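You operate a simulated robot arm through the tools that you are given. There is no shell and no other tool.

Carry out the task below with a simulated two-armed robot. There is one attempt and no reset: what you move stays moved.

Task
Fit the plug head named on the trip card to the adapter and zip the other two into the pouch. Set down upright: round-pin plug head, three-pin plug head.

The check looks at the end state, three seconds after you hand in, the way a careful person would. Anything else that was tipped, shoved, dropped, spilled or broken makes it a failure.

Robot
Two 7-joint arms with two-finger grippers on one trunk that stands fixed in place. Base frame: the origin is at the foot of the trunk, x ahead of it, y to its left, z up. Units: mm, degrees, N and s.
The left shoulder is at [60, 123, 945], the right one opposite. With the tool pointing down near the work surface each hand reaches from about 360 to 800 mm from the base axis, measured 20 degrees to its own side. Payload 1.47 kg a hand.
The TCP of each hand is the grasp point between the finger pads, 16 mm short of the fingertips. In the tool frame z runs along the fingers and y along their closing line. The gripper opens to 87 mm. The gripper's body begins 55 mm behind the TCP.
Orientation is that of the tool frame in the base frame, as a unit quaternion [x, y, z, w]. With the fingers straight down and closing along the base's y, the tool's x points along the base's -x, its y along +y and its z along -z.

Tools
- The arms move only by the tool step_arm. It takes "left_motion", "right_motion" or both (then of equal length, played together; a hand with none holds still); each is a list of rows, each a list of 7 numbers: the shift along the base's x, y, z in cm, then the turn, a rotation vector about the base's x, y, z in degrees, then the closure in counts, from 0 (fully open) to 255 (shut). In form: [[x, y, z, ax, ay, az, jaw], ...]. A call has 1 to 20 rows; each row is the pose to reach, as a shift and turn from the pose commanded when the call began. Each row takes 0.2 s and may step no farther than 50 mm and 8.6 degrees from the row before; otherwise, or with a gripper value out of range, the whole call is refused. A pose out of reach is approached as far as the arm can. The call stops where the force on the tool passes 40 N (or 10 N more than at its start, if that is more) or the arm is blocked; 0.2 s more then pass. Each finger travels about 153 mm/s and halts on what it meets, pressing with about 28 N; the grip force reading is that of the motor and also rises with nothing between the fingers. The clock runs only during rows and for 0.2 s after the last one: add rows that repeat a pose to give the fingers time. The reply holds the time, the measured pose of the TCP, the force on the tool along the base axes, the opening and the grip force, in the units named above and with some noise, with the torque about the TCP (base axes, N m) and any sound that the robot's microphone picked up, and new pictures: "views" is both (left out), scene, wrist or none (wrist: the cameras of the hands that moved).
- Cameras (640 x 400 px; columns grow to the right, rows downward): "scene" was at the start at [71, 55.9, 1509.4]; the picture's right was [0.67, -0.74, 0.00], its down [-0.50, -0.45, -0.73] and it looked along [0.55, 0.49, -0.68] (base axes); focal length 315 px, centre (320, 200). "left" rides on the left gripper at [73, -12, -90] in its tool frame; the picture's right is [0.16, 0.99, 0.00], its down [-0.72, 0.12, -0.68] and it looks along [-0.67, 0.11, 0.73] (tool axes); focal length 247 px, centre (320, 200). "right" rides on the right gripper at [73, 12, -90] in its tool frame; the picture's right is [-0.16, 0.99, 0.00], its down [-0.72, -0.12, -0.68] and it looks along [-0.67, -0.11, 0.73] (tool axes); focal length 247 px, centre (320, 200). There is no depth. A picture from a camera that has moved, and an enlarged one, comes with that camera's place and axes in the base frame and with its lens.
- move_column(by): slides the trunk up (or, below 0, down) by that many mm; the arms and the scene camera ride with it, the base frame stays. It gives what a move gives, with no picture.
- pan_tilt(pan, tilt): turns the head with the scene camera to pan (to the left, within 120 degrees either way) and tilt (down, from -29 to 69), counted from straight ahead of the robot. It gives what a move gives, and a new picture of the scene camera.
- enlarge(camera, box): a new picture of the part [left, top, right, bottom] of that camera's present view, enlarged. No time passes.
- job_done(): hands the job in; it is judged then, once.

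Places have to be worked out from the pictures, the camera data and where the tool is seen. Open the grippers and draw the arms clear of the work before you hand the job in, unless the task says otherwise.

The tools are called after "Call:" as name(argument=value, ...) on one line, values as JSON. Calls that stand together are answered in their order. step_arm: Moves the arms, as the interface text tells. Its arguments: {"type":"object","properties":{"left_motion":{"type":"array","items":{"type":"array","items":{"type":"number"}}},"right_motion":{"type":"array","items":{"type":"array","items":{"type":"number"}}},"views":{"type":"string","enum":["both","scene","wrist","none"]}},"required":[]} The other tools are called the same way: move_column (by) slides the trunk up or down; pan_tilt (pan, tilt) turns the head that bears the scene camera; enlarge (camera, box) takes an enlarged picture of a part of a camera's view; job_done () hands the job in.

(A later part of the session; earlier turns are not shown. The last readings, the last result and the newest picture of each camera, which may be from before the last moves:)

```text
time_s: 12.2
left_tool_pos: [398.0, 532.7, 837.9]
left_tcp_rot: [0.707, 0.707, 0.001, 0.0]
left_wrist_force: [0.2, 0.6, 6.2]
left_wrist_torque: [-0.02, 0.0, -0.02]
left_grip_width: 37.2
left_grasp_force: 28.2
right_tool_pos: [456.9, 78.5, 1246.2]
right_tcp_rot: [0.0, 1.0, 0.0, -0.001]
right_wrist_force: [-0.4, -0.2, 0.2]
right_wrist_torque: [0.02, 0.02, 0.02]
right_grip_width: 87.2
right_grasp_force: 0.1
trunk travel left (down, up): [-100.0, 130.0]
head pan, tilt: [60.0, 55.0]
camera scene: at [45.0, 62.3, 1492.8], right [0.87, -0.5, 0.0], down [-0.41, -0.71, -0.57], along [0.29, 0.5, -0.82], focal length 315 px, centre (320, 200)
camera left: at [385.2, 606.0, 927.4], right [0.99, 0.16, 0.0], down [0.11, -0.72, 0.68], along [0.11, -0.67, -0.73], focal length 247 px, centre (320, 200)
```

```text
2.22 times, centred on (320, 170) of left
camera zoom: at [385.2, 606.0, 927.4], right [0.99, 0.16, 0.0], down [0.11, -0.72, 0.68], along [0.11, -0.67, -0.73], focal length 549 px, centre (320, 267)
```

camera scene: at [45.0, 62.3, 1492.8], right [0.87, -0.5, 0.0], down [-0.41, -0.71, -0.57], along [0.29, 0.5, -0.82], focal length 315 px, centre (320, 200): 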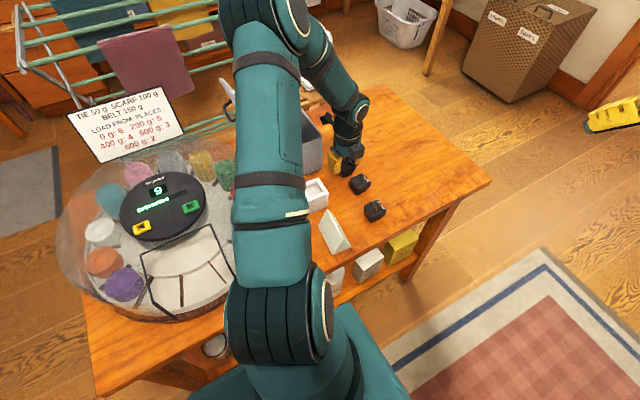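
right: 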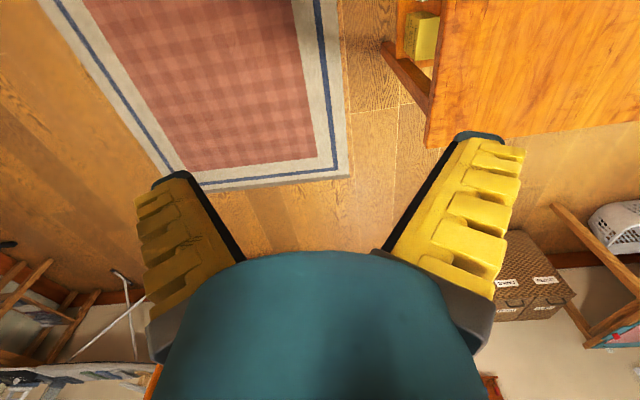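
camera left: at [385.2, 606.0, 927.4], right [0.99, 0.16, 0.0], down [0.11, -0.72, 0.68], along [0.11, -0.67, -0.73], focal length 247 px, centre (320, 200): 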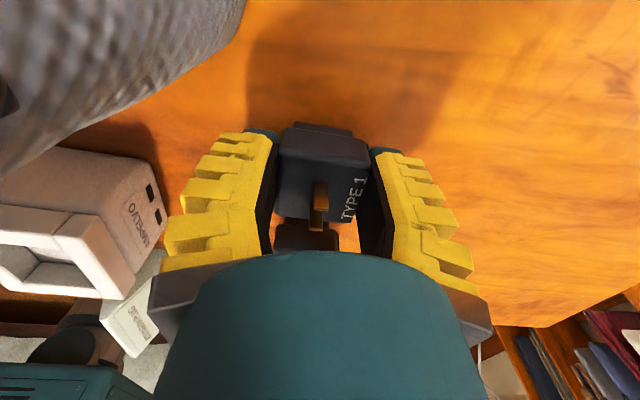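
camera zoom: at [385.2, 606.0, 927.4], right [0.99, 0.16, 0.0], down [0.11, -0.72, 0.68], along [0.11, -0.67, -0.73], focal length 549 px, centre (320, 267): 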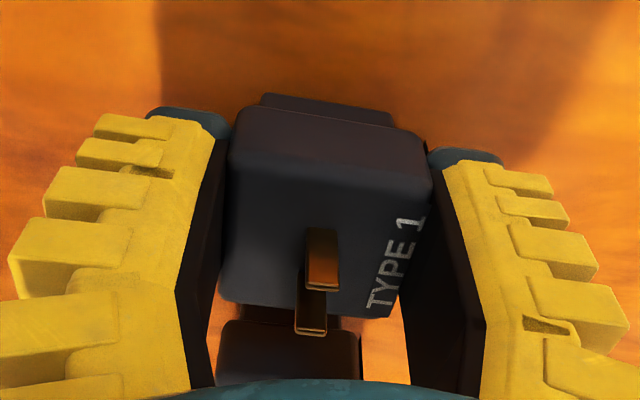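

Type 1 is gripped at 37.2 mm with 28 N. I'll lift straight up, then carry it over the adapter at a safe height.

Call:
step_arm(left_motion=[[0, 0, 2, 0, 0, 0, 200], [0, 0, 6, 0, 0, 0, 200], [0, 0, 10, 0, 0, 0, 200], [-4, -1.5, 11, 0, 0, 0, 200], [-8, -3, 11, 0, 0, 0, 200], [-11, -4.5, 11, 0, 0, 0, 200], [-12.7, -5.1, 11, 0, 0, 0, 200], [-12.7, -5.1, 11, 0, 0, 0, 200]])

Call:
enlarge(camera="left", box=[220, 40, 420, 260])

Call:
enlarge(camera="scene", box=[280, 100, 380, 230])

```text
time_s: 14.0
left_tool_pos: [270.6, 483.3, 947.1]
left_tcp_rot: [0.707, 0.707, 0.001, 0.001]
left_wrist_force: [-0.6, 0.9, -0.9]
left_wrist_torque: [0.0, 0.0, 0.01]
left_grip_width: 36.5
left_grasp_force: 27.8
right_tool_pos: [457.7, 80.0, 1246.2]
right_tcp_rot: [-0.001, 1.0, 0.001, 0.0]
right_wrist_force: [0.2, 0.8, -0.3]
right_wrist_torque: [-0.02, -0.03, 0.02]
right_grip_width: 87.0
right_grasp_force: 0.0
trunk travel left (down, up): [-100.0, 130.0]
head pan, tilt: [60.0, 55.0]
camera scene: at [45.4, 62.8, 1492.7], right [0.87, -0.5, 0.0], down [-0.41, -0.71, -0.57], along [0.29, 0.5, -0.82], focal length 315 px, centre (320, 200)
camera left: at [258.8, 555.0, 1036.2], right [0.99, 0.16, 0.0], down [0.11, -0.72, 0.68], along [0.11, -0.67, -0.73], focal length 247 px, centre (320, 200)
```

scene: 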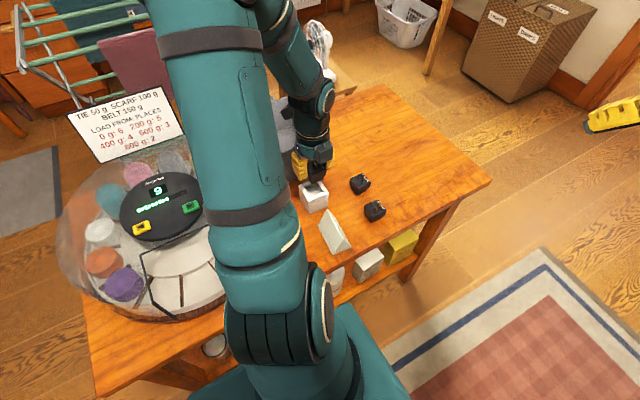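
left: 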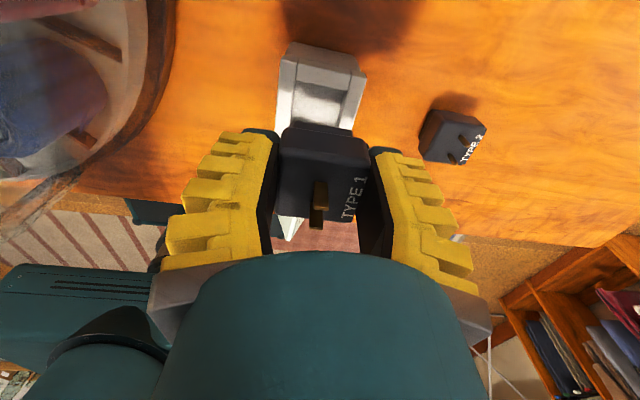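

```text
1.82 times, centred on (320, 150) of left
camera zoom: at [258.8, 555.0, 1036.2], right [0.99, 0.16, 0.0], down [0.11, -0.72, 0.68], along [0.11, -0.67, -0.73], focal length 449 px, centre (320, 291)
```

zoom: 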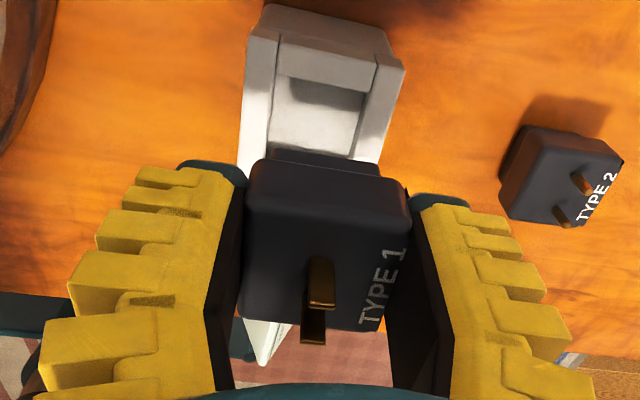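

```text
3.08 times, centred on (330, 165) of scene
camera zoom: at [45.4, 62.8, 1492.7], right [0.87, -0.5, 0.0], down [-0.41, -0.71, -0.57], along [0.29, 0.5, -0.82], focal length 968 px, centre (289, 308)
```

zoom: 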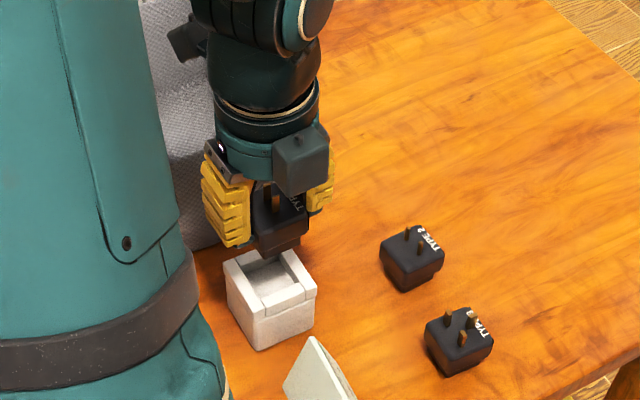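

The adapter's rim centre works out at about (268.8, 480.4), with yaw near zero and width 57 mm. I'll shift there and lower until the foot hovers a few mm above the rim, then check alignment.

Call:
step_arm(left_motion=[[-0.18, -0.29, -2, 0, 0, 0, 200], [-0.18, -0.29, -4, 0, 0, 0, 200], [-0.18, -0.29, -4.4, 0, 0, 0, 200], [-0.18, -0.29, -4.4, 0, 0, 0, 200]])

Call:
enlarge(camera="left", box=[220, 80, 420, 260])

Call:
enlarge(camera="scene", box=[290, 160, 340, 220])

```text
time_s: 15.0
left_tool_pos: [269.8, 479.9, 902.0]
left_tcp_rot: [0.707, 0.707, 0.001, 0.001]
left_wrist_force: [0.1, -0.5, -0.9]
left_wrist_torque: [0.02, 0.01, 0.0]
left_grip_width: 36.7
left_grasp_force: 27.9
right_tool_pos: [458.3, 79.4, 1245.8]
right_tcp_rot: [0.0, 1.0, 0.0, 0.0]
right_wrist_force: [0.5, -0.4, -0.5]
right_wrist_torque: [0.0, 0.03, 0.03]
right_grip_width: 86.8
right_grasp_force: 0.1
trunk travel left (down, up): [-100.0, 130.0]
head pan, tilt: [60.0, 55.0]
camera scene: at [45.4, 62.8, 1492.7], right [0.87, -0.5, 0.0], down [-0.41, -0.71, -0.57], along [0.29, 0.5, -0.82], focal length 315 px, centre (320, 200)
camera left: at [256.7, 552.6, 992.1], right [0.99, 0.16, 0.0], down [0.12, -0.72, 0.68], along [0.11, -0.67, -0.73], focal length 247 px, centre (320, 200)
```

scene: 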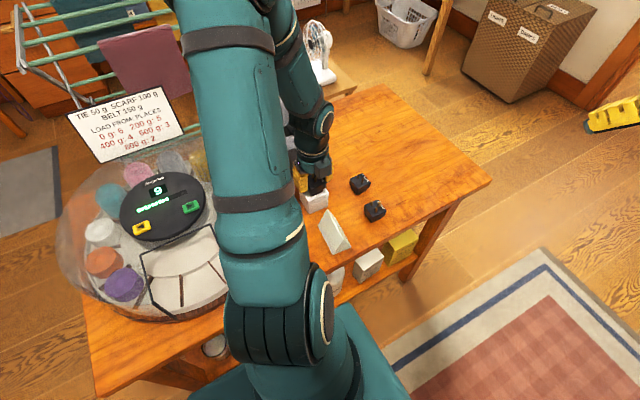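
left: 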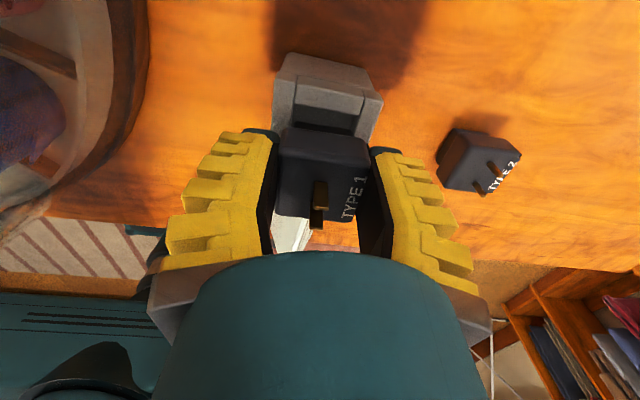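

```text
2.22 times, centred on (320, 170) of left
camera zoom: at [256.7, 552.6, 992.1], right [0.99, 0.16, 0.0], down [0.12, -0.72, 0.68], along [0.11, -0.67, -0.73], focal length 549 px, centre (320, 267)
```

zoom: 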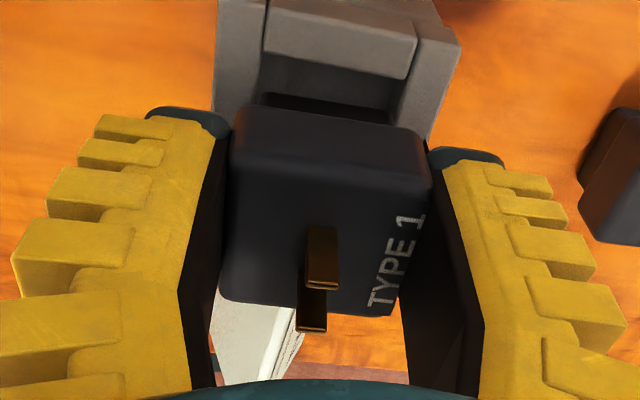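

```text
6.67 times, centred on (315, 190) of scene
camera zoom: at [45.4, 62.8, 1492.7], right [0.87, -0.5, 0.0], down [-0.41, -0.71, -0.57], along [0.29, 0.5, -0.82], focal length 2098 px, centre (353, 267)
```

zoom: 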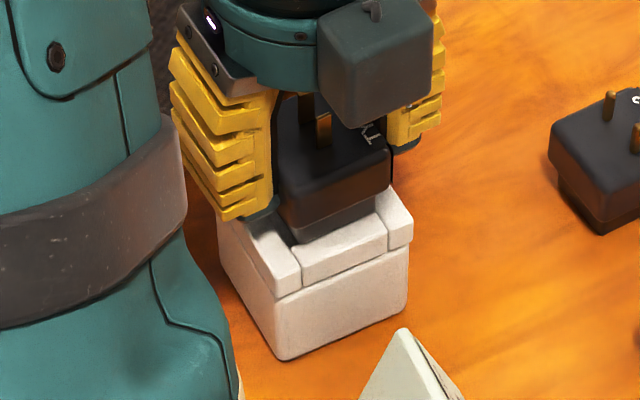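

The foot is nearly over the recess. I'll zoom tighter to compare the foot edges with the recess edges.

Call:
enlarge(camera="scene", box=[298, 175, 333, 205])

Call:
enlarge(camera="left", box=[270, 70, 400, 160])

```text
13.33 times, centred on (316, 190) of scene
camera zoom: at [45.4, 62.8, 1492.7], right [0.87, -0.5, 0.0], down [-0.41, -0.71, -0.57], along [0.29, 0.5, -0.82], focal length 4196 px, centre (380, 333)
```

zoom: 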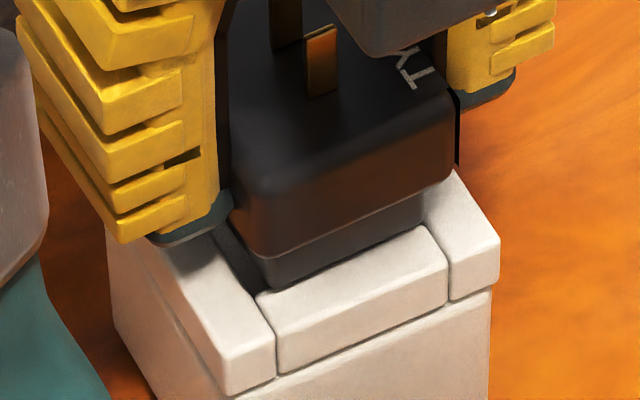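

```text
4.44 times, centred on (335, 115) of left
camera zoom: at [256.7, 552.6, 992.1], right [0.99, 0.16, 0.0], down [0.12, -0.72, 0.68], along [0.11, -0.67, -0.73], focal length 1098 px, centre (253, 578)
```

zoom: 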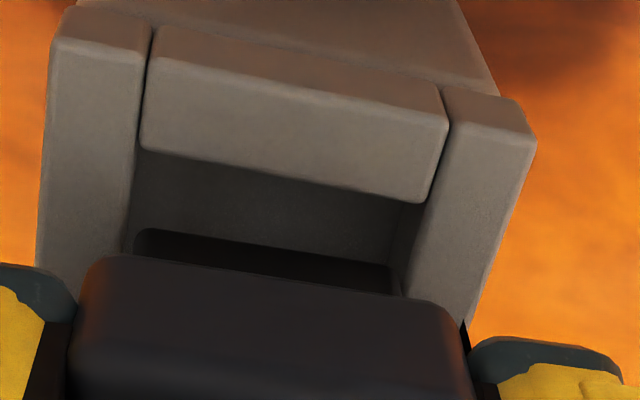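

The foot is centred near (268.6, 476.6) and the recess near (269.7, 481), so I need about +4 mm in y and +1 mm in x. I'll correct that at this height and verify before lowering.

Call:
step_arm(left_motion=[[0.1, 0.4, 0, 0, 0, 0, 200], [0.1, 0.4, 0, 0, 0, 0, 200]], views="none")

Call:
enlarge(camera="scene", box=[298, 175, 333, 205])

Call:
enlarge(camera="left", box=[270, 70, 400, 160])

```text
time_s: 15.6
left_tool_pos: [268.9, 484.5, 902.3]
left_tcp_rot: [0.707, 0.707, 0.001, 0.0]
left_wrist_force: [-0.5, -0.1, -1.0]
left_wrist_torque: [0.02, -0.01, -0.02]
left_grip_width: 36.5
left_grasp_force: 27.6
right_tool_pos: [457.6, 79.3, 1246.6]
right_tcp_rot: [0.0, 1.0, 0.0, 0.0]
right_wrist_force: [-0.1, 0.1, 0.0]
right_wrist_torque: [-0.01, 0.02, -0.01]
right_grip_width: 86.8
right_grasp_force: 0.1
trunk travel left (down, up): [-100.0, 130.0]
head pan, tilt: [60.0, 55.0]
```

```text
13.33 times, centred on (316, 190) of scene
camera zoom: at [45.3, 62.7, 1492.8], right [0.87, -0.5, 0.0], down [-0.41, -0.71, -0.57], along [0.29, 0.5, -0.82], focal length 4196 px, centre (380, 333)
```

zoom: 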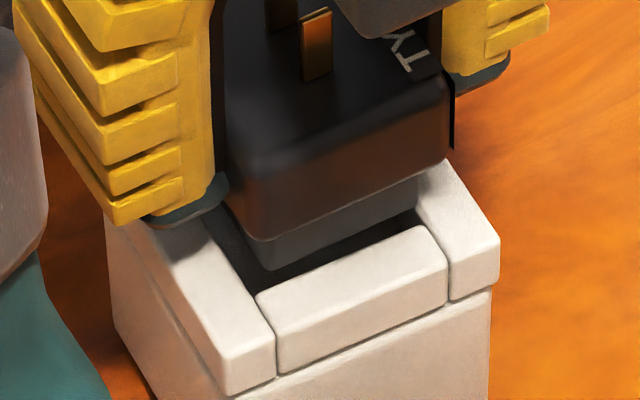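

```text
4.44 times, centred on (335, 115) of left
camera zoom: at [257.9, 556.4, 992.1], right [0.99, 0.16, 0.0], down [0.12, -0.72, 0.68], along [0.11, -0.67, -0.73], focal length 1098 px, centre (253, 578)
```

zoom: 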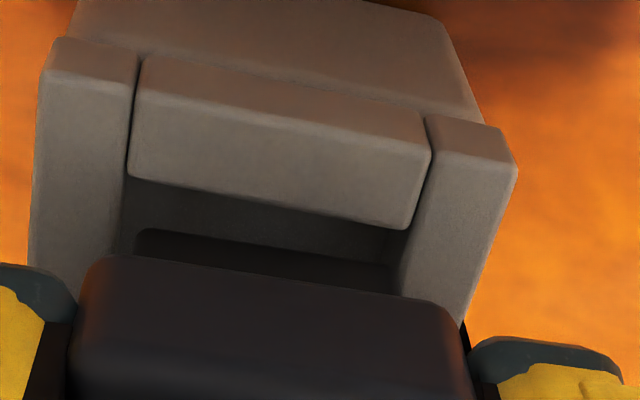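

The foot now has clear margins on all sides of the recess. I'll lower it slowly, watching the force.

Call:
step_arm(left_motion=[[0, 0, -0.4, 0, 0, 0, 200], [0, 0, -0.8, 0, 0, 0, 200], [0, 0, -1.2, 0, 0, 0, 200], [0, 0, -1.6, 0, 0, 0, 200], [0, 0, -1.6, 0, 0, 0, 200]], views="none")

Call:
enlarge(camera="scene", box=[298, 175, 333, 205])

Call:
enlarge(camera="left", box=[260, 60, 410, 240])

```text
time_s: 16.8
left_tool_pos: [270.3, 482.9, 885.2]
left_tcp_rot: [0.707, 0.707, 0.0, 0.0]
left_wrist_force: [0.9, 0.2, -0.7]
left_wrist_torque: [0.0, -0.04, -0.01]
left_grip_width: 36.8
left_grasp_force: 28.2
right_tool_pos: [457.6, 79.6, 1246.3]
right_tcp_rot: [0.0, 1.0, 0.0, -0.001]
right_wrist_force: [0.8, 0.0, 0.0]
right_wrist_torque: [0.01, -0.02, 0.02]
right_grip_width: 86.7
right_grasp_force: 0.1
trunk travel left (down, up): [-100.0, 130.0]
head pan, tilt: [60.0, 55.0]
```

```text
13.33 times, centred on (316, 190) of scene
camera zoom: at [45.3, 62.7, 1492.7], right [0.87, -0.5, 0.0], down [-0.41, -0.71, -0.57], along [0.29, 0.5, -0.82], focal length 4196 px, centre (380, 333)
```

zoom: 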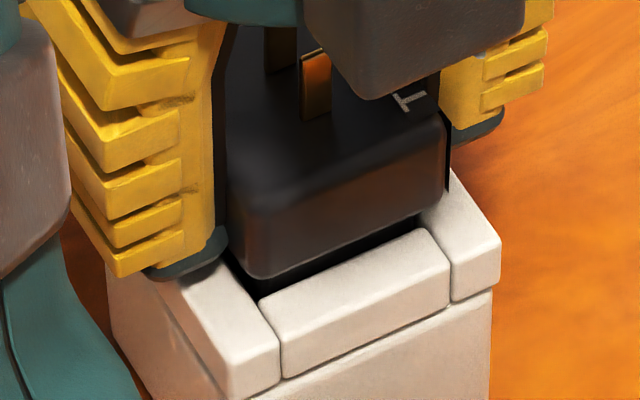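

```text
2.22 times, centred on (335, 150) of left
camera zoom: at [257.5, 556.6, 976.3], right [0.99, 0.16, 0.0], down [0.12, -0.72, 0.68], along [0.11, -0.67, -0.73], focal length 549 px, centre (287, 311)
```

zoom: 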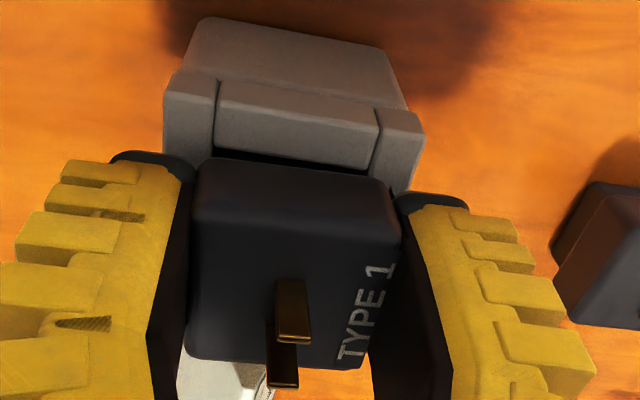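

The foot is in the recess with no contact force yet. I'll lower in 1 mm steps until it seats.

Call:
step_arm(left_motion=[[0, 0, -0.1, 0, 0, 0, 200], [0, 0, -0.2, 0, 0, 0, 200], [0, 0, -0.3, 0, 0, 0, 200], [0, 0, -0.4, 0, 0, 0, 200]], views="none")

Call:
enlarge(camera="scene", box=[298, 175, 333, 205])

```text
time_s: 17.8
left_tool_pos: [269.9, 483.3, 883.0]
left_tcp_rot: [0.707, 0.707, 0.002, -0.001]
left_wrist_force: [0.4, -0.1, 3.3]
left_wrist_torque: [0.04, -0.03, -0.05]
left_grip_width: 37.0
left_grasp_force: 28.0
right_tool_pos: [458.8, 80.5, 1245.5]
right_tcp_rot: [0.001, 1.0, 0.0, 0.0]
right_wrist_force: [-0.2, -0.1, 0.0]
right_wrist_torque: [-0.04, 0.01, -0.01]
right_grip_width: 87.0
right_grasp_force: 0.0
trunk travel left (down, up): [-100.0, 130.0]
head pan, tilt: [60.0, 55.0]
```

```text
13.33 times, centred on (316, 190) of scene
camera zoom: at [45.2, 62.4, 1492.8], right [0.87, -0.5, 0.0], down [-0.41, -0.71, -0.57], along [0.29, 0.5, -0.82], focal length 4196 px, centre (380, 333)
```

zoom: 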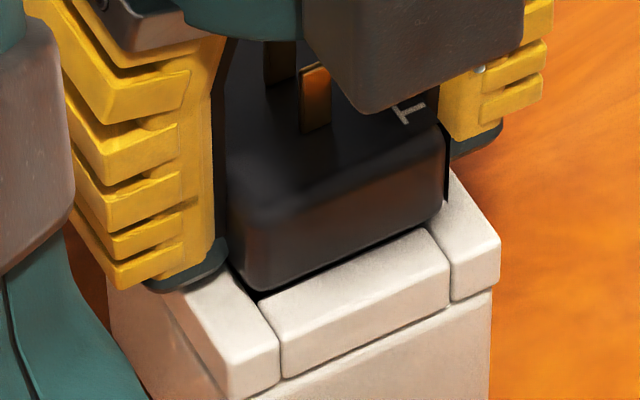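

Contact is starting at 3.3 N. I'll press a bit further to seat it fully and watch for a click and the height.

Call:
step_arm(left_motion=[[0, 0, -0.1, 0, 0, 0, 200], [0, 0, -0.2, 0, 0, 0, 200], [0, 0, -0.3, 0, 0, 0, 200], [0, 0, -0.3, 0, 0, 0, 200]], views="none")

Call:
enlarge(camera="scene", box=[298, 175, 333, 205])

Call:
enlarge(camera="left", box=[260, 60, 410, 240])

```text
time_s: 18.8
left_tool_pos: [269.9, 484.0, 881.2]
left_tcp_rot: [0.707, 0.707, 0.001, 0.0]
left_wrist_force: [-3.8, 0.8, 16.1]
left_wrist_torque: [0.24, 0.08, 0.05]
left_grip_width: 37.7
left_grasp_force: 28.0
right_tool_pos: [457.0, 78.6, 1245.7]
right_tcp_rot: [-0.001, 1.0, 0.0, 0.0]
right_wrist_force: [-0.8, -0.9, 1.0]
right_wrist_torque: [0.03, 0.05, -0.02]
right_grip_width: 87.1
right_grasp_force: 0.0
trunk travel left (down, up): [-100.0, 130.0]
head pan, tilt: [60.0, 55.0]
```

```text
13.33 times, centred on (316, 190) of scene
camera zoom: at [44.4, 61.6, 1492.9], right [0.87, -0.5, 0.0], down [-0.41, -0.71, -0.57], along [0.29, 0.5, -0.82], focal length 4196 px, centre (380, 333)
```

zoom: 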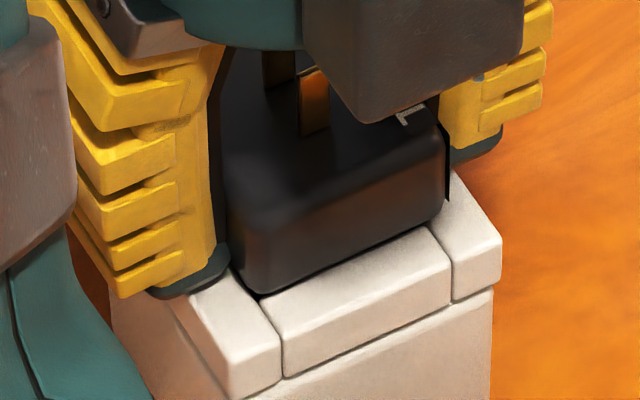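

```text
2.22 times, centred on (335, 150) of left
camera zoom: at [256.9, 556.3, 970.3], right [0.99, 0.16, 0.0], down [0.11, -0.72, 0.68], along [0.11, -0.67, -0.73], focal length 549 px, centre (287, 311)
```

zoom: 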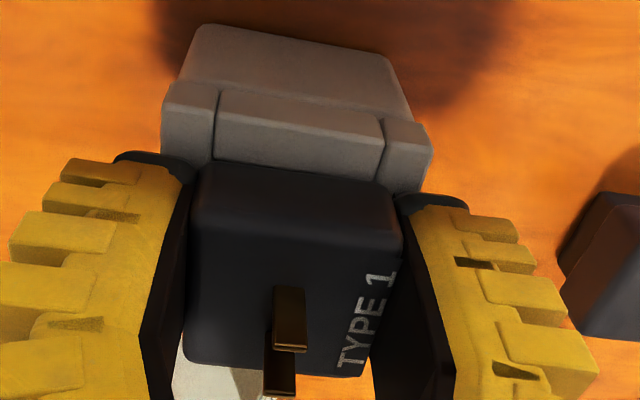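

The slab rests on the rim with 16 N. I'll push briefly a little harder to make sure it's fully home, then relieve the force.

Call:
step_arm(left_motion=[[0, 0, -0.1, 0, 0, 0, 200], [0, 0, -0.2, 0, 0, 0, 200], [0, 0, -0.2, 0, 0, 0, 200]], views="none")

Call:
enlarge(camera="scene", box=[298, 175, 333, 205])

```text
time_s: 19.6
left_tool_pos: [270.3, 484.5, 878.8]
left_tcp_rot: [0.707, 0.707, 0.001, 0.0]
left_wrist_force: [-2.0, 1.0, 17.0]
left_wrist_torque: [0.1, 0.08, 0.01]
left_grip_width: 37.5
left_grasp_force: 28.0
right_tool_pos: [457.8, 79.5, 1246.2]
right_tcp_rot: [0.001, 1.0, 0.001, 0.0]
right_wrist_force: [1.2, 0.1, 0.0]
right_wrist_torque: [0.01, -0.03, -0.01]
right_grip_width: 87.0
right_grasp_force: 0.0
trunk travel left (down, up): [-100.0, 130.0]
head pan, tilt: [60.0, 55.0]
```

```text
13.33 times, centred on (316, 190) of scene
camera zoom: at [44.5, 61.6, 1492.9], right [0.87, -0.5, 0.0], down [-0.41, -0.71, -0.57], along [0.29, 0.5, -0.82], focal length 4196 px, centre (380, 333)
```

zoom: 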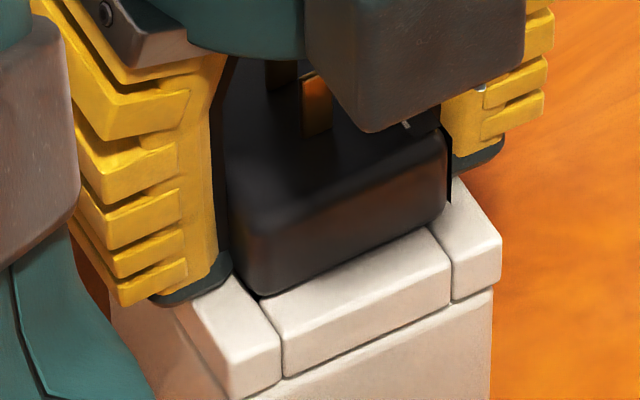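

The fingers slid slightly but the plug stayed put, so it is seated. I'll open partway, then lift clear and inspect.

Call:
step_arm(left_motion=[[0, 0, 0.1, 0, 0, 0, 130], [0, 0, 0.1, 0, 0, 0, 80], [0, 0, 0.1, 0, 0, 0, 80], [0, 0, 3, 0, 0, 0, 80], [0, 0, 7, 0, 0, 0, 80], [0, 0, 7, 0, 0, 0, 80]])

Call:
enlarge(camera="scene", box=[295, 165, 335, 215])

Call:
enlarge(camera="left", box=[260, 40, 410, 240])

```text
time_s: 21.0
left_tool_pos: [268.7, 484.9, 947.1]
left_tcp_rot: [0.707, 0.707, 0.0, 0.0]
left_wrist_force: [-0.4, -0.4, 0.0]
left_wrist_torque: [0.01, 0.01, 0.02]
left_grip_width: 64.2
left_grasp_force: 3.3
right_tool_pos: [458.9, 80.0, 1245.4]
right_tcp_rot: [0.0, 1.0, -0.001, 0.0]
right_wrist_force: [-0.2, -0.2, -0.1]
right_wrist_torque: [-0.03, -0.02, 0.02]
right_grip_width: 86.9
right_grasp_force: 0.0
trunk travel left (down, up): [-100.0, 130.0]
head pan, tilt: [60.0, 55.0]
camera scene: at [45.7, 63.2, 1492.7], right [0.87, -0.5, 0.0], down [-0.41, -0.71, -0.57], along [0.29, 0.5, -0.82], focal length 315 px, centre (320, 200)
camera left: at [257.2, 556.5, 1036.9], right [0.99, 0.16, 0.0], down [0.12, -0.72, 0.68], along [0.11, -0.67, -0.73], focal length 247 px, centre (320, 200)
```

scene: 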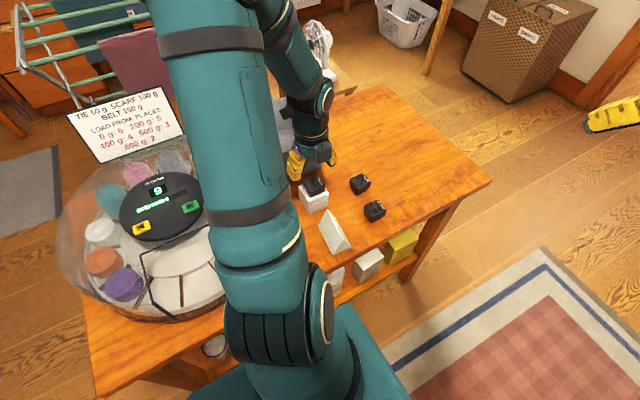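
left: 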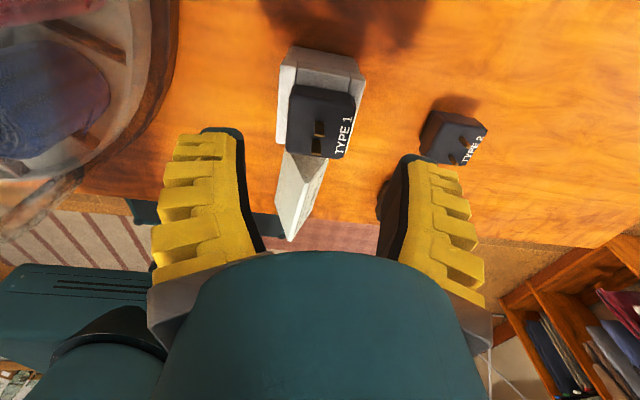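

```text
8.00 times, centred on (315, 190) of scene
camera zoom: at [45.7, 63.2, 1492.7], right [0.87, -0.5, 0.0], down [-0.41, -0.71, -0.57], along [0.29, 0.5, -0.82], focal length 2518 px, centre (360, 280)
```

zoom: 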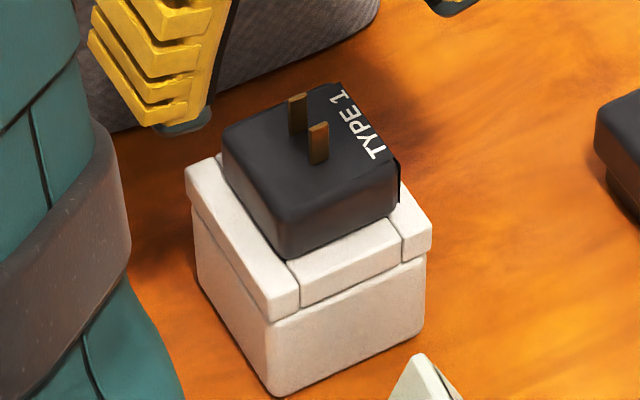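

```text
2.00 times, centred on (335, 140) of left
camera zoom: at [257.2, 556.5, 1036.9], right [0.99, 0.16, 0.0], down [0.12, -0.72, 0.68], along [0.11, -0.67, -0.73], focal length 494 px, centre (290, 320)
```

zoom: 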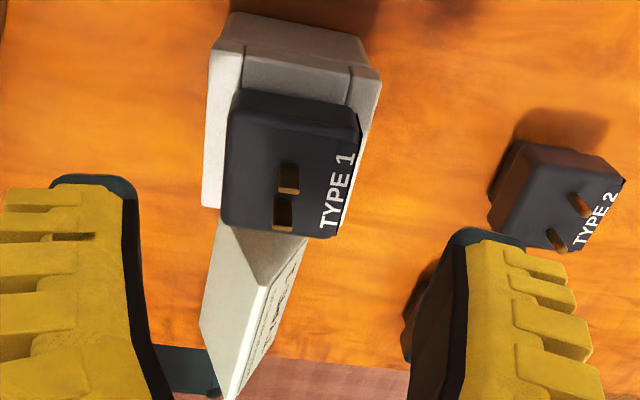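

Type 1 is squarely seated on the adapter with its pins up. Next is Type 2 near (399, 464), approached the same way with the fingers at 64 mm closing along x.

Call:
step_arm(left_motion=[[4, -0.6, 0.5, 0, 0, 0, 80], [8, -1.2, 0.5, 0, 0, 0, 80], [12, -1.8, 0, 0, 0, 0, 80], [13, -2.1, -1, 0, 0, 0, 80], [13, -2.1, -4, 0, 0, 0, 80], [13, -2.1, -4, 0, 0, 0, 80]])

Call:
enlarge(camera="left", box=[240, 60, 400, 220])

Call:
enlarge(camera="scene", box=[330, 140, 390, 200])

```text
time_s: 22.4
left_tool_pos: [400.2, 461.8, 909.4]
left_tcp_rot: [0.707, 0.707, 0.001, 0.001]
left_wrist_force: [0.3, -0.5, -0.1]
left_wrist_torque: [0.01, 0.0, 0.01]
left_grip_width: 64.5
left_grasp_force: 3.5
right_tool_pos: [457.1, 78.1, 1245.5]
right_tcp_rot: [0.0, 1.0, 0.0, 0.0]
right_wrist_force: [0.7, 0.6, -0.2]
right_wrist_torque: [0.05, -0.03, -0.01]
right_grip_width: 87.0
right_grasp_force: 0.0
trunk travel left (down, up): [-100.0, 130.0]
head pan, tilt: [60.0, 55.0]
camera scene: at [44.7, 62.2, 1492.8], right [0.87, -0.5, 0.0], down [-0.41, -0.71, -0.57], along [0.29, 0.5, -0.82], focal length 315 px, centre (320, 200)
camera left: at [386.9, 535.2, 997.8], right [0.99, 0.16, 0.0], down [0.12, -0.72, 0.68], along [0.11, -0.67, -0.73], focal length 247 px, centre (320, 200)
```

scene: 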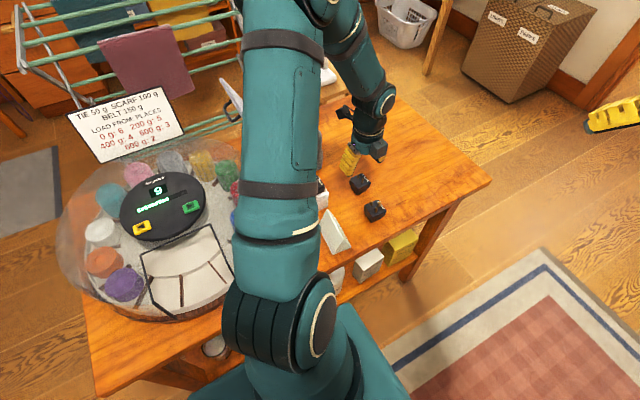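
left: 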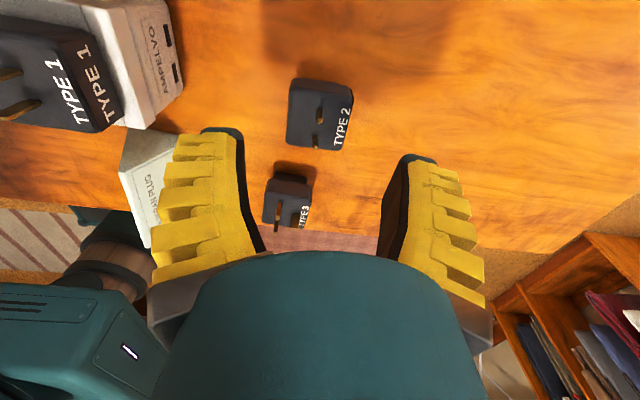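

```text
2.50 times, centred on (320, 140) of left
camera zoom: at [386.9, 535.2, 997.8], right [0.99, 0.16, 0.0], down [0.12, -0.72, 0.68], along [0.11, -0.67, -0.73], focal length 617 px, centre (320, 350)
```

zoom: 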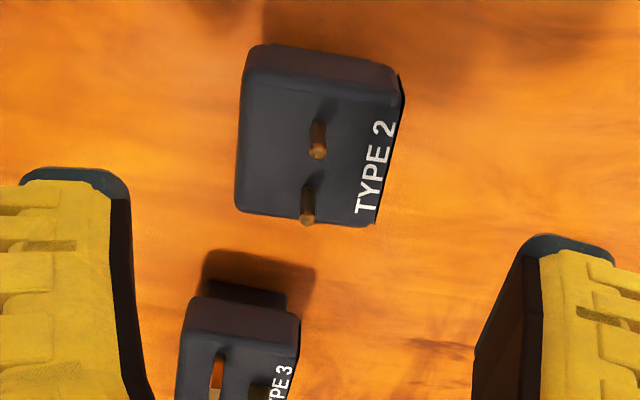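

```text
6.67 times, centred on (360, 170) of scene
camera zoom: at [44.7, 62.2, 1492.8], right [0.87, -0.5, 0.0], down [-0.41, -0.71, -0.57], along [0.29, 0.5, -0.82], focal length 2098 px, centre (53, 400)
```

zoom: 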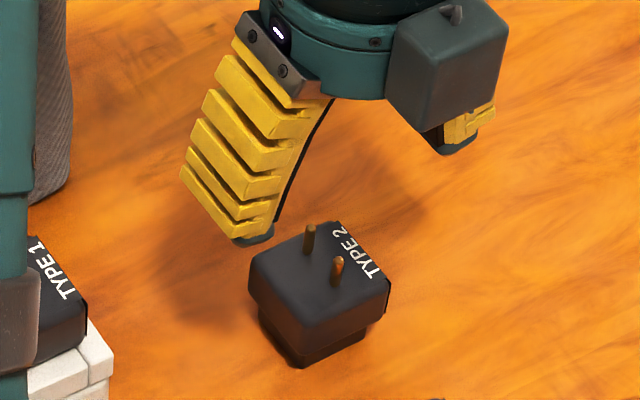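

Type 2 is centred near (397.5, 461), so I'll shift -2.5 mm in x, lower to the same grasp height (TCP ≈ 837.5) and close.

Call:
step_arm(left_motion=[[-0.25, -0.05, -3, 0, 0, 0, 80], [-0.25, -0.05, -6, 0, 0, 0, 80], [-0.25, -0.05, -7.1, 0, 0, 0, 80], [-0.25, -0.05, -7.2, 0, 0, 0, 80], [-0.25, -0.05, -7.2, 0, 0, 0, 140], [-0.25, -0.05, -7.2, 0, 0, 0, 200], [-0.25, -0.05, -7.2, 0, 0, 0, 200]])

Call:
enlarge(camera="scene", box=[330, 150, 390, 210])

```text
time_s: 24.0
left_tool_pos: [398.3, 463.8, 837.5]
left_tcp_rot: [0.707, 0.707, 0.001, 0.0]
left_wrist_force: [0.0, 1.2, 6.1]
left_wrist_torque: [0.0, 0.03, 0.02]
left_grip_width: 37.4
left_grasp_force: 27.3
right_tool_pos: [458.6, 79.5, 1245.7]
right_tcp_rot: [0.0, 1.0, 0.0, 0.0]
right_wrist_force: [-0.5, 0.1, -0.5]
right_wrist_torque: [0.02, 0.0, 0.03]
right_grip_width: 87.0
right_grasp_force: 0.1
trunk travel left (down, up): [-100.0, 130.0]
head pan, tilt: [60.0, 55.0]
camera scene: at [45.0, 62.4, 1492.8], right [0.87, -0.5, 0.0], down [-0.41, -0.71, -0.57], along [0.29, 0.5, -0.82], focal length 315 px, centre (320, 200)
camera left: at [385.3, 535.3, 926.4], right [0.99, 0.16, 0.0], down [0.11, -0.72, 0.68], along [0.11, -0.67, -0.73], focal length 247 px, centre (320, 200)
```

scene: 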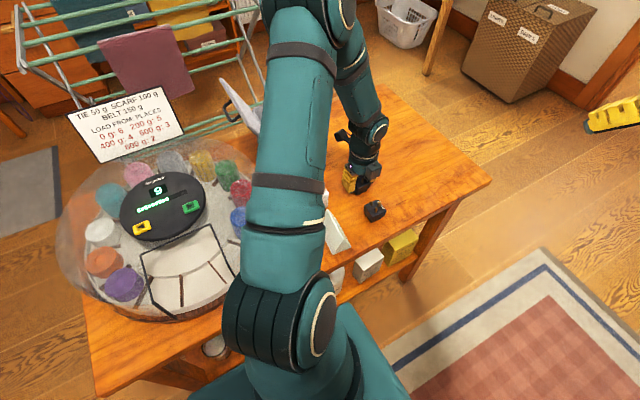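
left: 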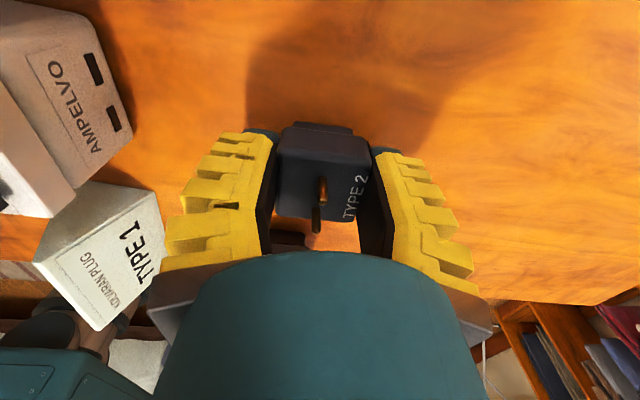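

```text
6.67 times, centred on (360, 180) of scene
camera zoom: at [45.0, 62.4, 1492.8], right [0.87, -0.5, 0.0], down [-0.41, -0.71, -0.57], along [0.29, 0.5, -0.82], focal length 2098 px, centre (53, 333)
```

zoom: 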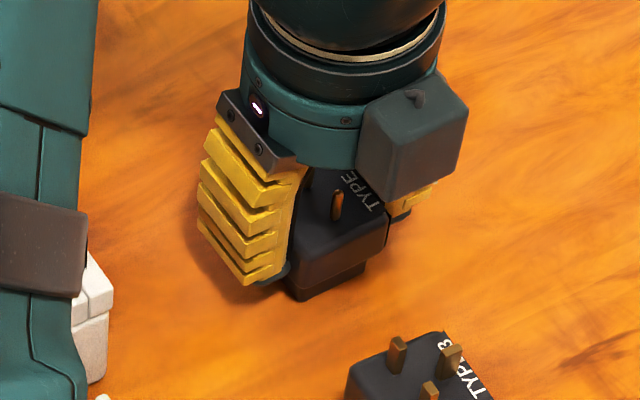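

Type 2 is gripped. I'll lift it straight up and then study the pouch and lid.

Call:
step_arm(left_motion=[[0, 0, 2, 0, 0, 0, 200], [0, 0, 6, 0, 0, 0, 200], [0, 0, 10, 0, 0, 0, 200], [0, 0, 14, 0, 0, 0, 200], [0, 0, 18, 0, 0, 0, 200], [0, 0, 22, 0, 0, 0, 200]])

Call:
enlarge(camera="scene", box=[200, 60, 360, 200])

```text
time_s: 25.4
left_tool_pos: [398.5, 461.5, 1055.3]
left_tcp_rot: [0.708, 0.706, 0.0, 0.001]
left_wrist_force: [-0.3, 0.5, -0.3]
left_wrist_torque: [0.02, 0.0, -0.02]
left_grip_width: 36.6
left_grasp_force: 28.3
right_tool_pos: [457.6, 78.1, 1244.5]
right_tcp_rot: [-0.001, 1.0, 0.0, 0.001]
right_wrist_force: [-0.6, -0.4, 1.0]
right_wrist_torque: [0.03, -0.03, 0.01]
right_grip_width: 86.6
right_grasp_force: 0.1
trunk travel left (down, up): [-100.0, 130.0]
head pan, tilt: [60.0, 55.0]
camera scene: at [44.9, 62.2, 1492.8], right [0.87, -0.5, 0.0], down [-0.41, -0.71, -0.57], along [0.29, 0.5, -0.82], focal length 315 px, centre (320, 200)
camera left: at [385.1, 534.4, 1145.9], right [0.99, 0.16, 0.0], down [0.11, -0.72, 0.68], along [0.11, -0.67, -0.73], focal length 247 px, centre (320, 200)
```

scene: 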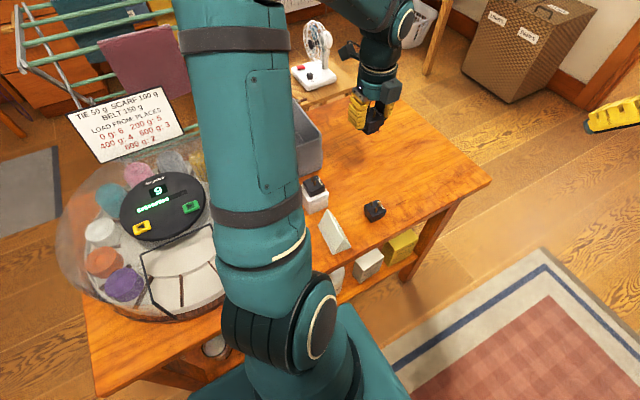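
left: 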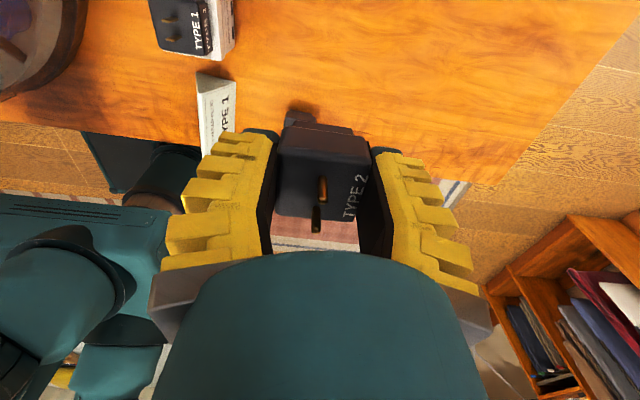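

```text
2.86 times, centred on (280, 130) of scene
camera zoom: at [44.9, 62.2, 1492.8], right [0.87, -0.5, 0.0], down [-0.41, -0.71, -0.57], along [0.29, 0.5, -0.82], focal length 899 px, centre (434, 400)
```

zoom: 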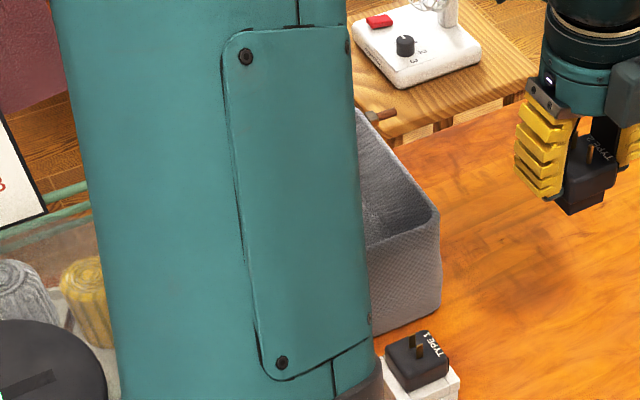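

The arm blocks the scene view of the pouch. I'll yaw the left hand back to face -x while staying high, so its camera can measure the pouch opening and lid.

Call:
step_arm(left_motion=[[0.2, 1, 0, 0, 0, -8.5, 200], [0.4, 2, 0, 0, 0, -17, 200], [0.6, 3, 0, 0, 0, -25.5, 200], [0.8, 4, 0, 0, 0, -34, 200], [1, 5, 0, 0, 0, -42.5, 200], [1, 6, 0, 0, 0, -51, 200], [1, 7, 0, 0, 0, -59.5, 200], [1, 8, 0, 0, 0, -68, 200], [1, 9, 0, 0, 0, -76.5, 200], [1, 10, 0, 0, 0, -85, 200], [1, 10, 0, 0, 0, -90, 200]])

Call:
enlarge(camera="left", box=[0, 40, 280, 300])

Call:
enlarge(camera="scene", box=[200, 60, 360, 200])

```text
time_s: 27.8
left_tool_pos: [404.9, 564.4, 1055.9]
left_tcp_rot: [0.999, 0.044, 0.001, 0.0]
left_wrist_force: [0.2, -0.6, -1.0]
left_wrist_torque: [0.0, -0.03, -0.02]
left_grip_width: 36.5
left_grasp_force: 28.0
left hand out of reach, approached as far as the arm can: row 11
right_tool_pos: [455.0, 79.1, 1247.4]
right_tcp_rot: [0.0, 1.0, 0.0, 0.002]
right_wrist_force: [-0.2, -0.6, 0.1]
right_wrist_torque: [0.0, -0.05, -0.02]
right_grip_width: 86.8
right_grasp_force: 0.1
trunk travel left (down, up): [-100.0, 130.0]
head pan, tilt: [60.0, 55.0]
camera scene: at [43.1, 62.8, 1492.9], right [0.87, -0.5, 0.0], down [-0.41, -0.71, -0.57], along [0.29, 0.5, -0.82], focal length 315 px, centre (320, 200)
camera left: at [475.3, 581.7, 1146.0], right [0.25, -0.97, 0.0], down [-0.71, -0.18, 0.68], along [-0.66, -0.17, -0.73], focal length 247 px, centre (320, 200)
```

scene: 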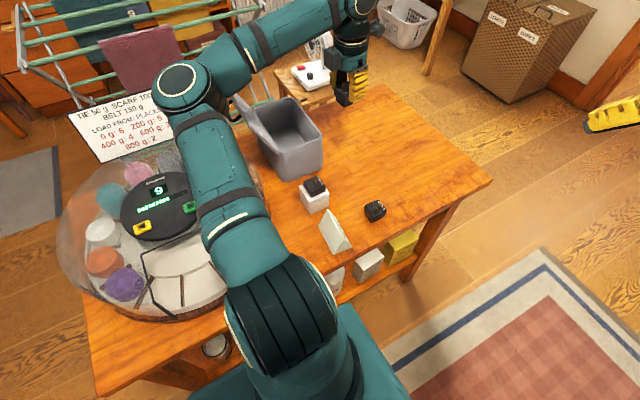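
left: 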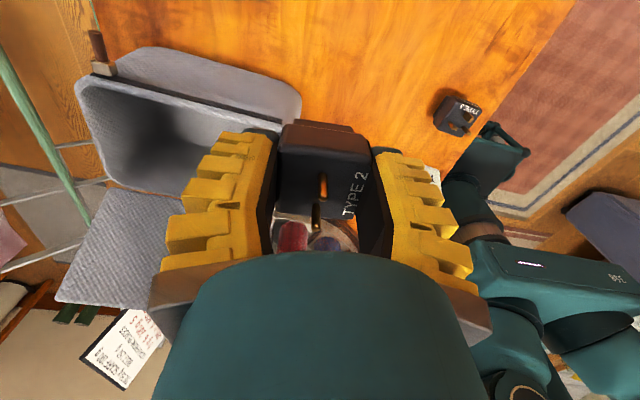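

```text
1.54 times, centred on (140, 170) of left
camera zoom: at [475.3, 581.7, 1146.0], right [0.25, -0.97, 0.0], down [-0.71, -0.18, 0.68], along [-0.66, -0.17, -0.73], focal length 380 px, centre (597, 246)
```

zoom: 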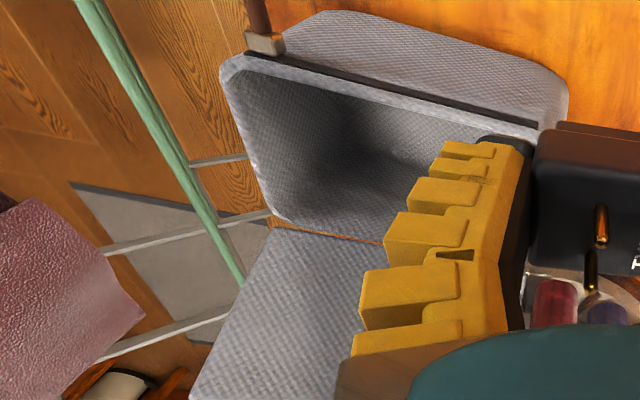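

```text
2.86 times, centred on (280, 130) of scene
camera zoom: at [43.1, 62.8, 1492.9], right [0.87, -0.5, 0.0], down [-0.41, -0.71, -0.57], along [0.29, 0.5, -0.82], focal length 899 px, centre (434, 400)
```

zoom: 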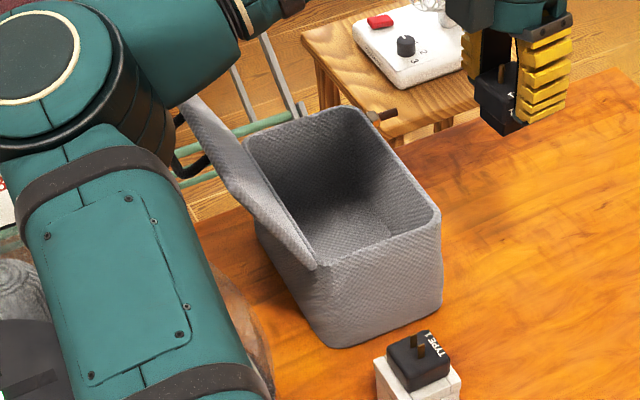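

The pouch opening and lid are clearly visible now. I'll zoom in on the lid, which has a dark loop on its outer side, and on the rim corners.

Call:
enlarge(camera="scene", box=[225, 85, 325, 185])

Call:
enlarge(camera="scene", box=[225, 85, 275, 135])

```text
4.00 times, centred on (275, 135) of scene
camera zoom: at [43.1, 62.8, 1492.9], right [0.87, -0.5, 0.0], down [-0.41, -0.71, -0.57], along [0.29, 0.5, -0.82], focal length 1259 px, centre (500, 460)
```

zoom: 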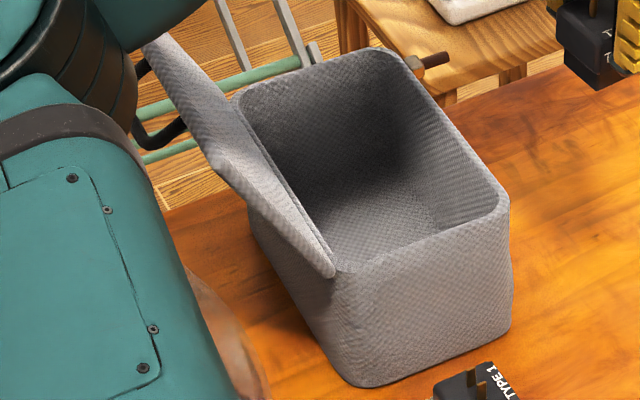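

```text
8.00 times, centred on (250, 110) of scene
camera zoom: at [43.1, 62.8, 1492.9], right [0.87, -0.5, 0.0], down [-0.41, -0.71, -0.57], along [0.29, 0.5, -0.82], focal length 2518 px, centre (880, 920)
```

zoom: 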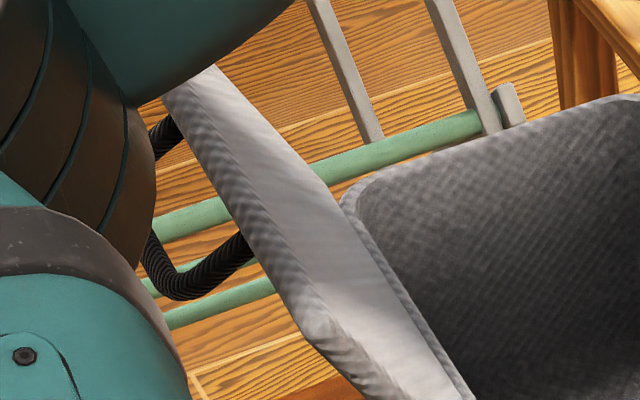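

The rim is at z≈912 and spans x≈230–357, y≈590–780; the lid leans back to about x=172, z=1019. I'll raise the column 100 mm so the forearm comes in steeply over the lid, then turn the hand back to yaw -90.

Call:
move_column(by=100)

Call:
step_arm(left_motion=[[0, 0, 0, 0, 0, 8.5, 200], [0, 0, 0, 0, 0, 17, 200], [0, 0, 0, 0, 0, 25.5, 200], [0, 0, 0, 0, 0, 34, 200], [0, 0, 0, 0, 0, 42.5, 200], [0, 0, 0, 0, 0, 51, 200], [0, 0, 0, 0, 0, 59.5, 200], [0, 0, 0, 0, 0, 68, 200], [0, 0, 0, 0, 0, 76.5, 200], [0, 0, 0, 0, 0, 85, 200]])

```text
time_s: 29.1
left_tool_pos: [407.2, 562.4, 1155.0]
left_tcp_rot: [0.999, 0.044, 0.0, 0.001]
left_wrist_force: [0.8, -0.6, -0.3]
left_wrist_torque: [0.02, -0.03, -0.02]
left_grip_width: 36.4
left_grasp_force: 27.9
right_tool_pos: [457.8, 79.6, 1345.4]
right_tcp_rot: [0.0, 1.0, 0.001, -0.001]
right_wrist_force: [-0.1, 1.0, 0.3]
right_wrist_torque: [-0.01, 0.01, 0.0]
right_grip_width: 86.8
right_grasp_force: 0.1
trunk travel left (down, up): [-200.0, 30.0]
head pan, tilt: [60.0, 55.0]
```

```text
time_s: 31.3
left_tool_pos: [407.5, 562.6, 1156.3]
left_tcp_rot: [0.706, 0.708, 0.001, 0.001]
left_wrist_force: [0.5, 0.4, -0.5]
left_wrist_torque: [0.0, 0.02, -0.02]
left_grip_width: 36.7
left_grasp_force: 28.2
right_tool_pos: [457.8, 79.3, 1345.5]
right_tcp_rot: [0.0, 1.0, 0.0, 0.0]
right_wrist_force: [0.0, 0.0, -0.9]
right_wrist_torque: [0.03, 0.0, 0.02]
right_grip_width: 87.0
right_grasp_force: 0.0
trunk travel left (down, up): [-200.0, 30.0]
head pan, tilt: [60.0, 55.0]
camera scene: at [45.5, 62.5, 1592.7], right [0.87, -0.5, 0.0], down [-0.41, -0.71, -0.57], along [0.29, 0.5, -0.82], focal length 315 px, centre (320, 200)
camera left: at [394.4, 635.0, 1245.6], right [0.99, 0.16, 0.0], down [0.12, -0.72, 0.68], along [0.11, -0.67, -0.73], focal length 247 px, centre (320, 200)
```

scene: 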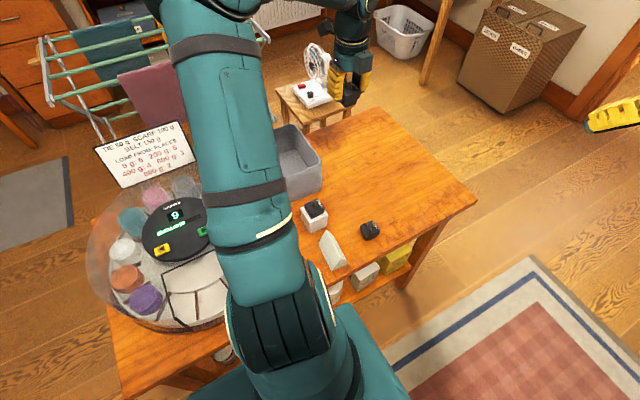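
left: 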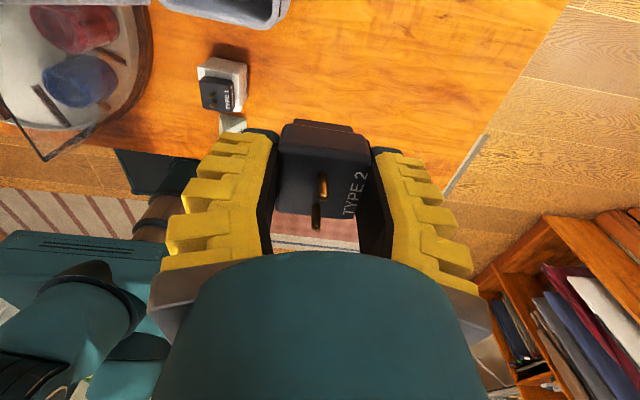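

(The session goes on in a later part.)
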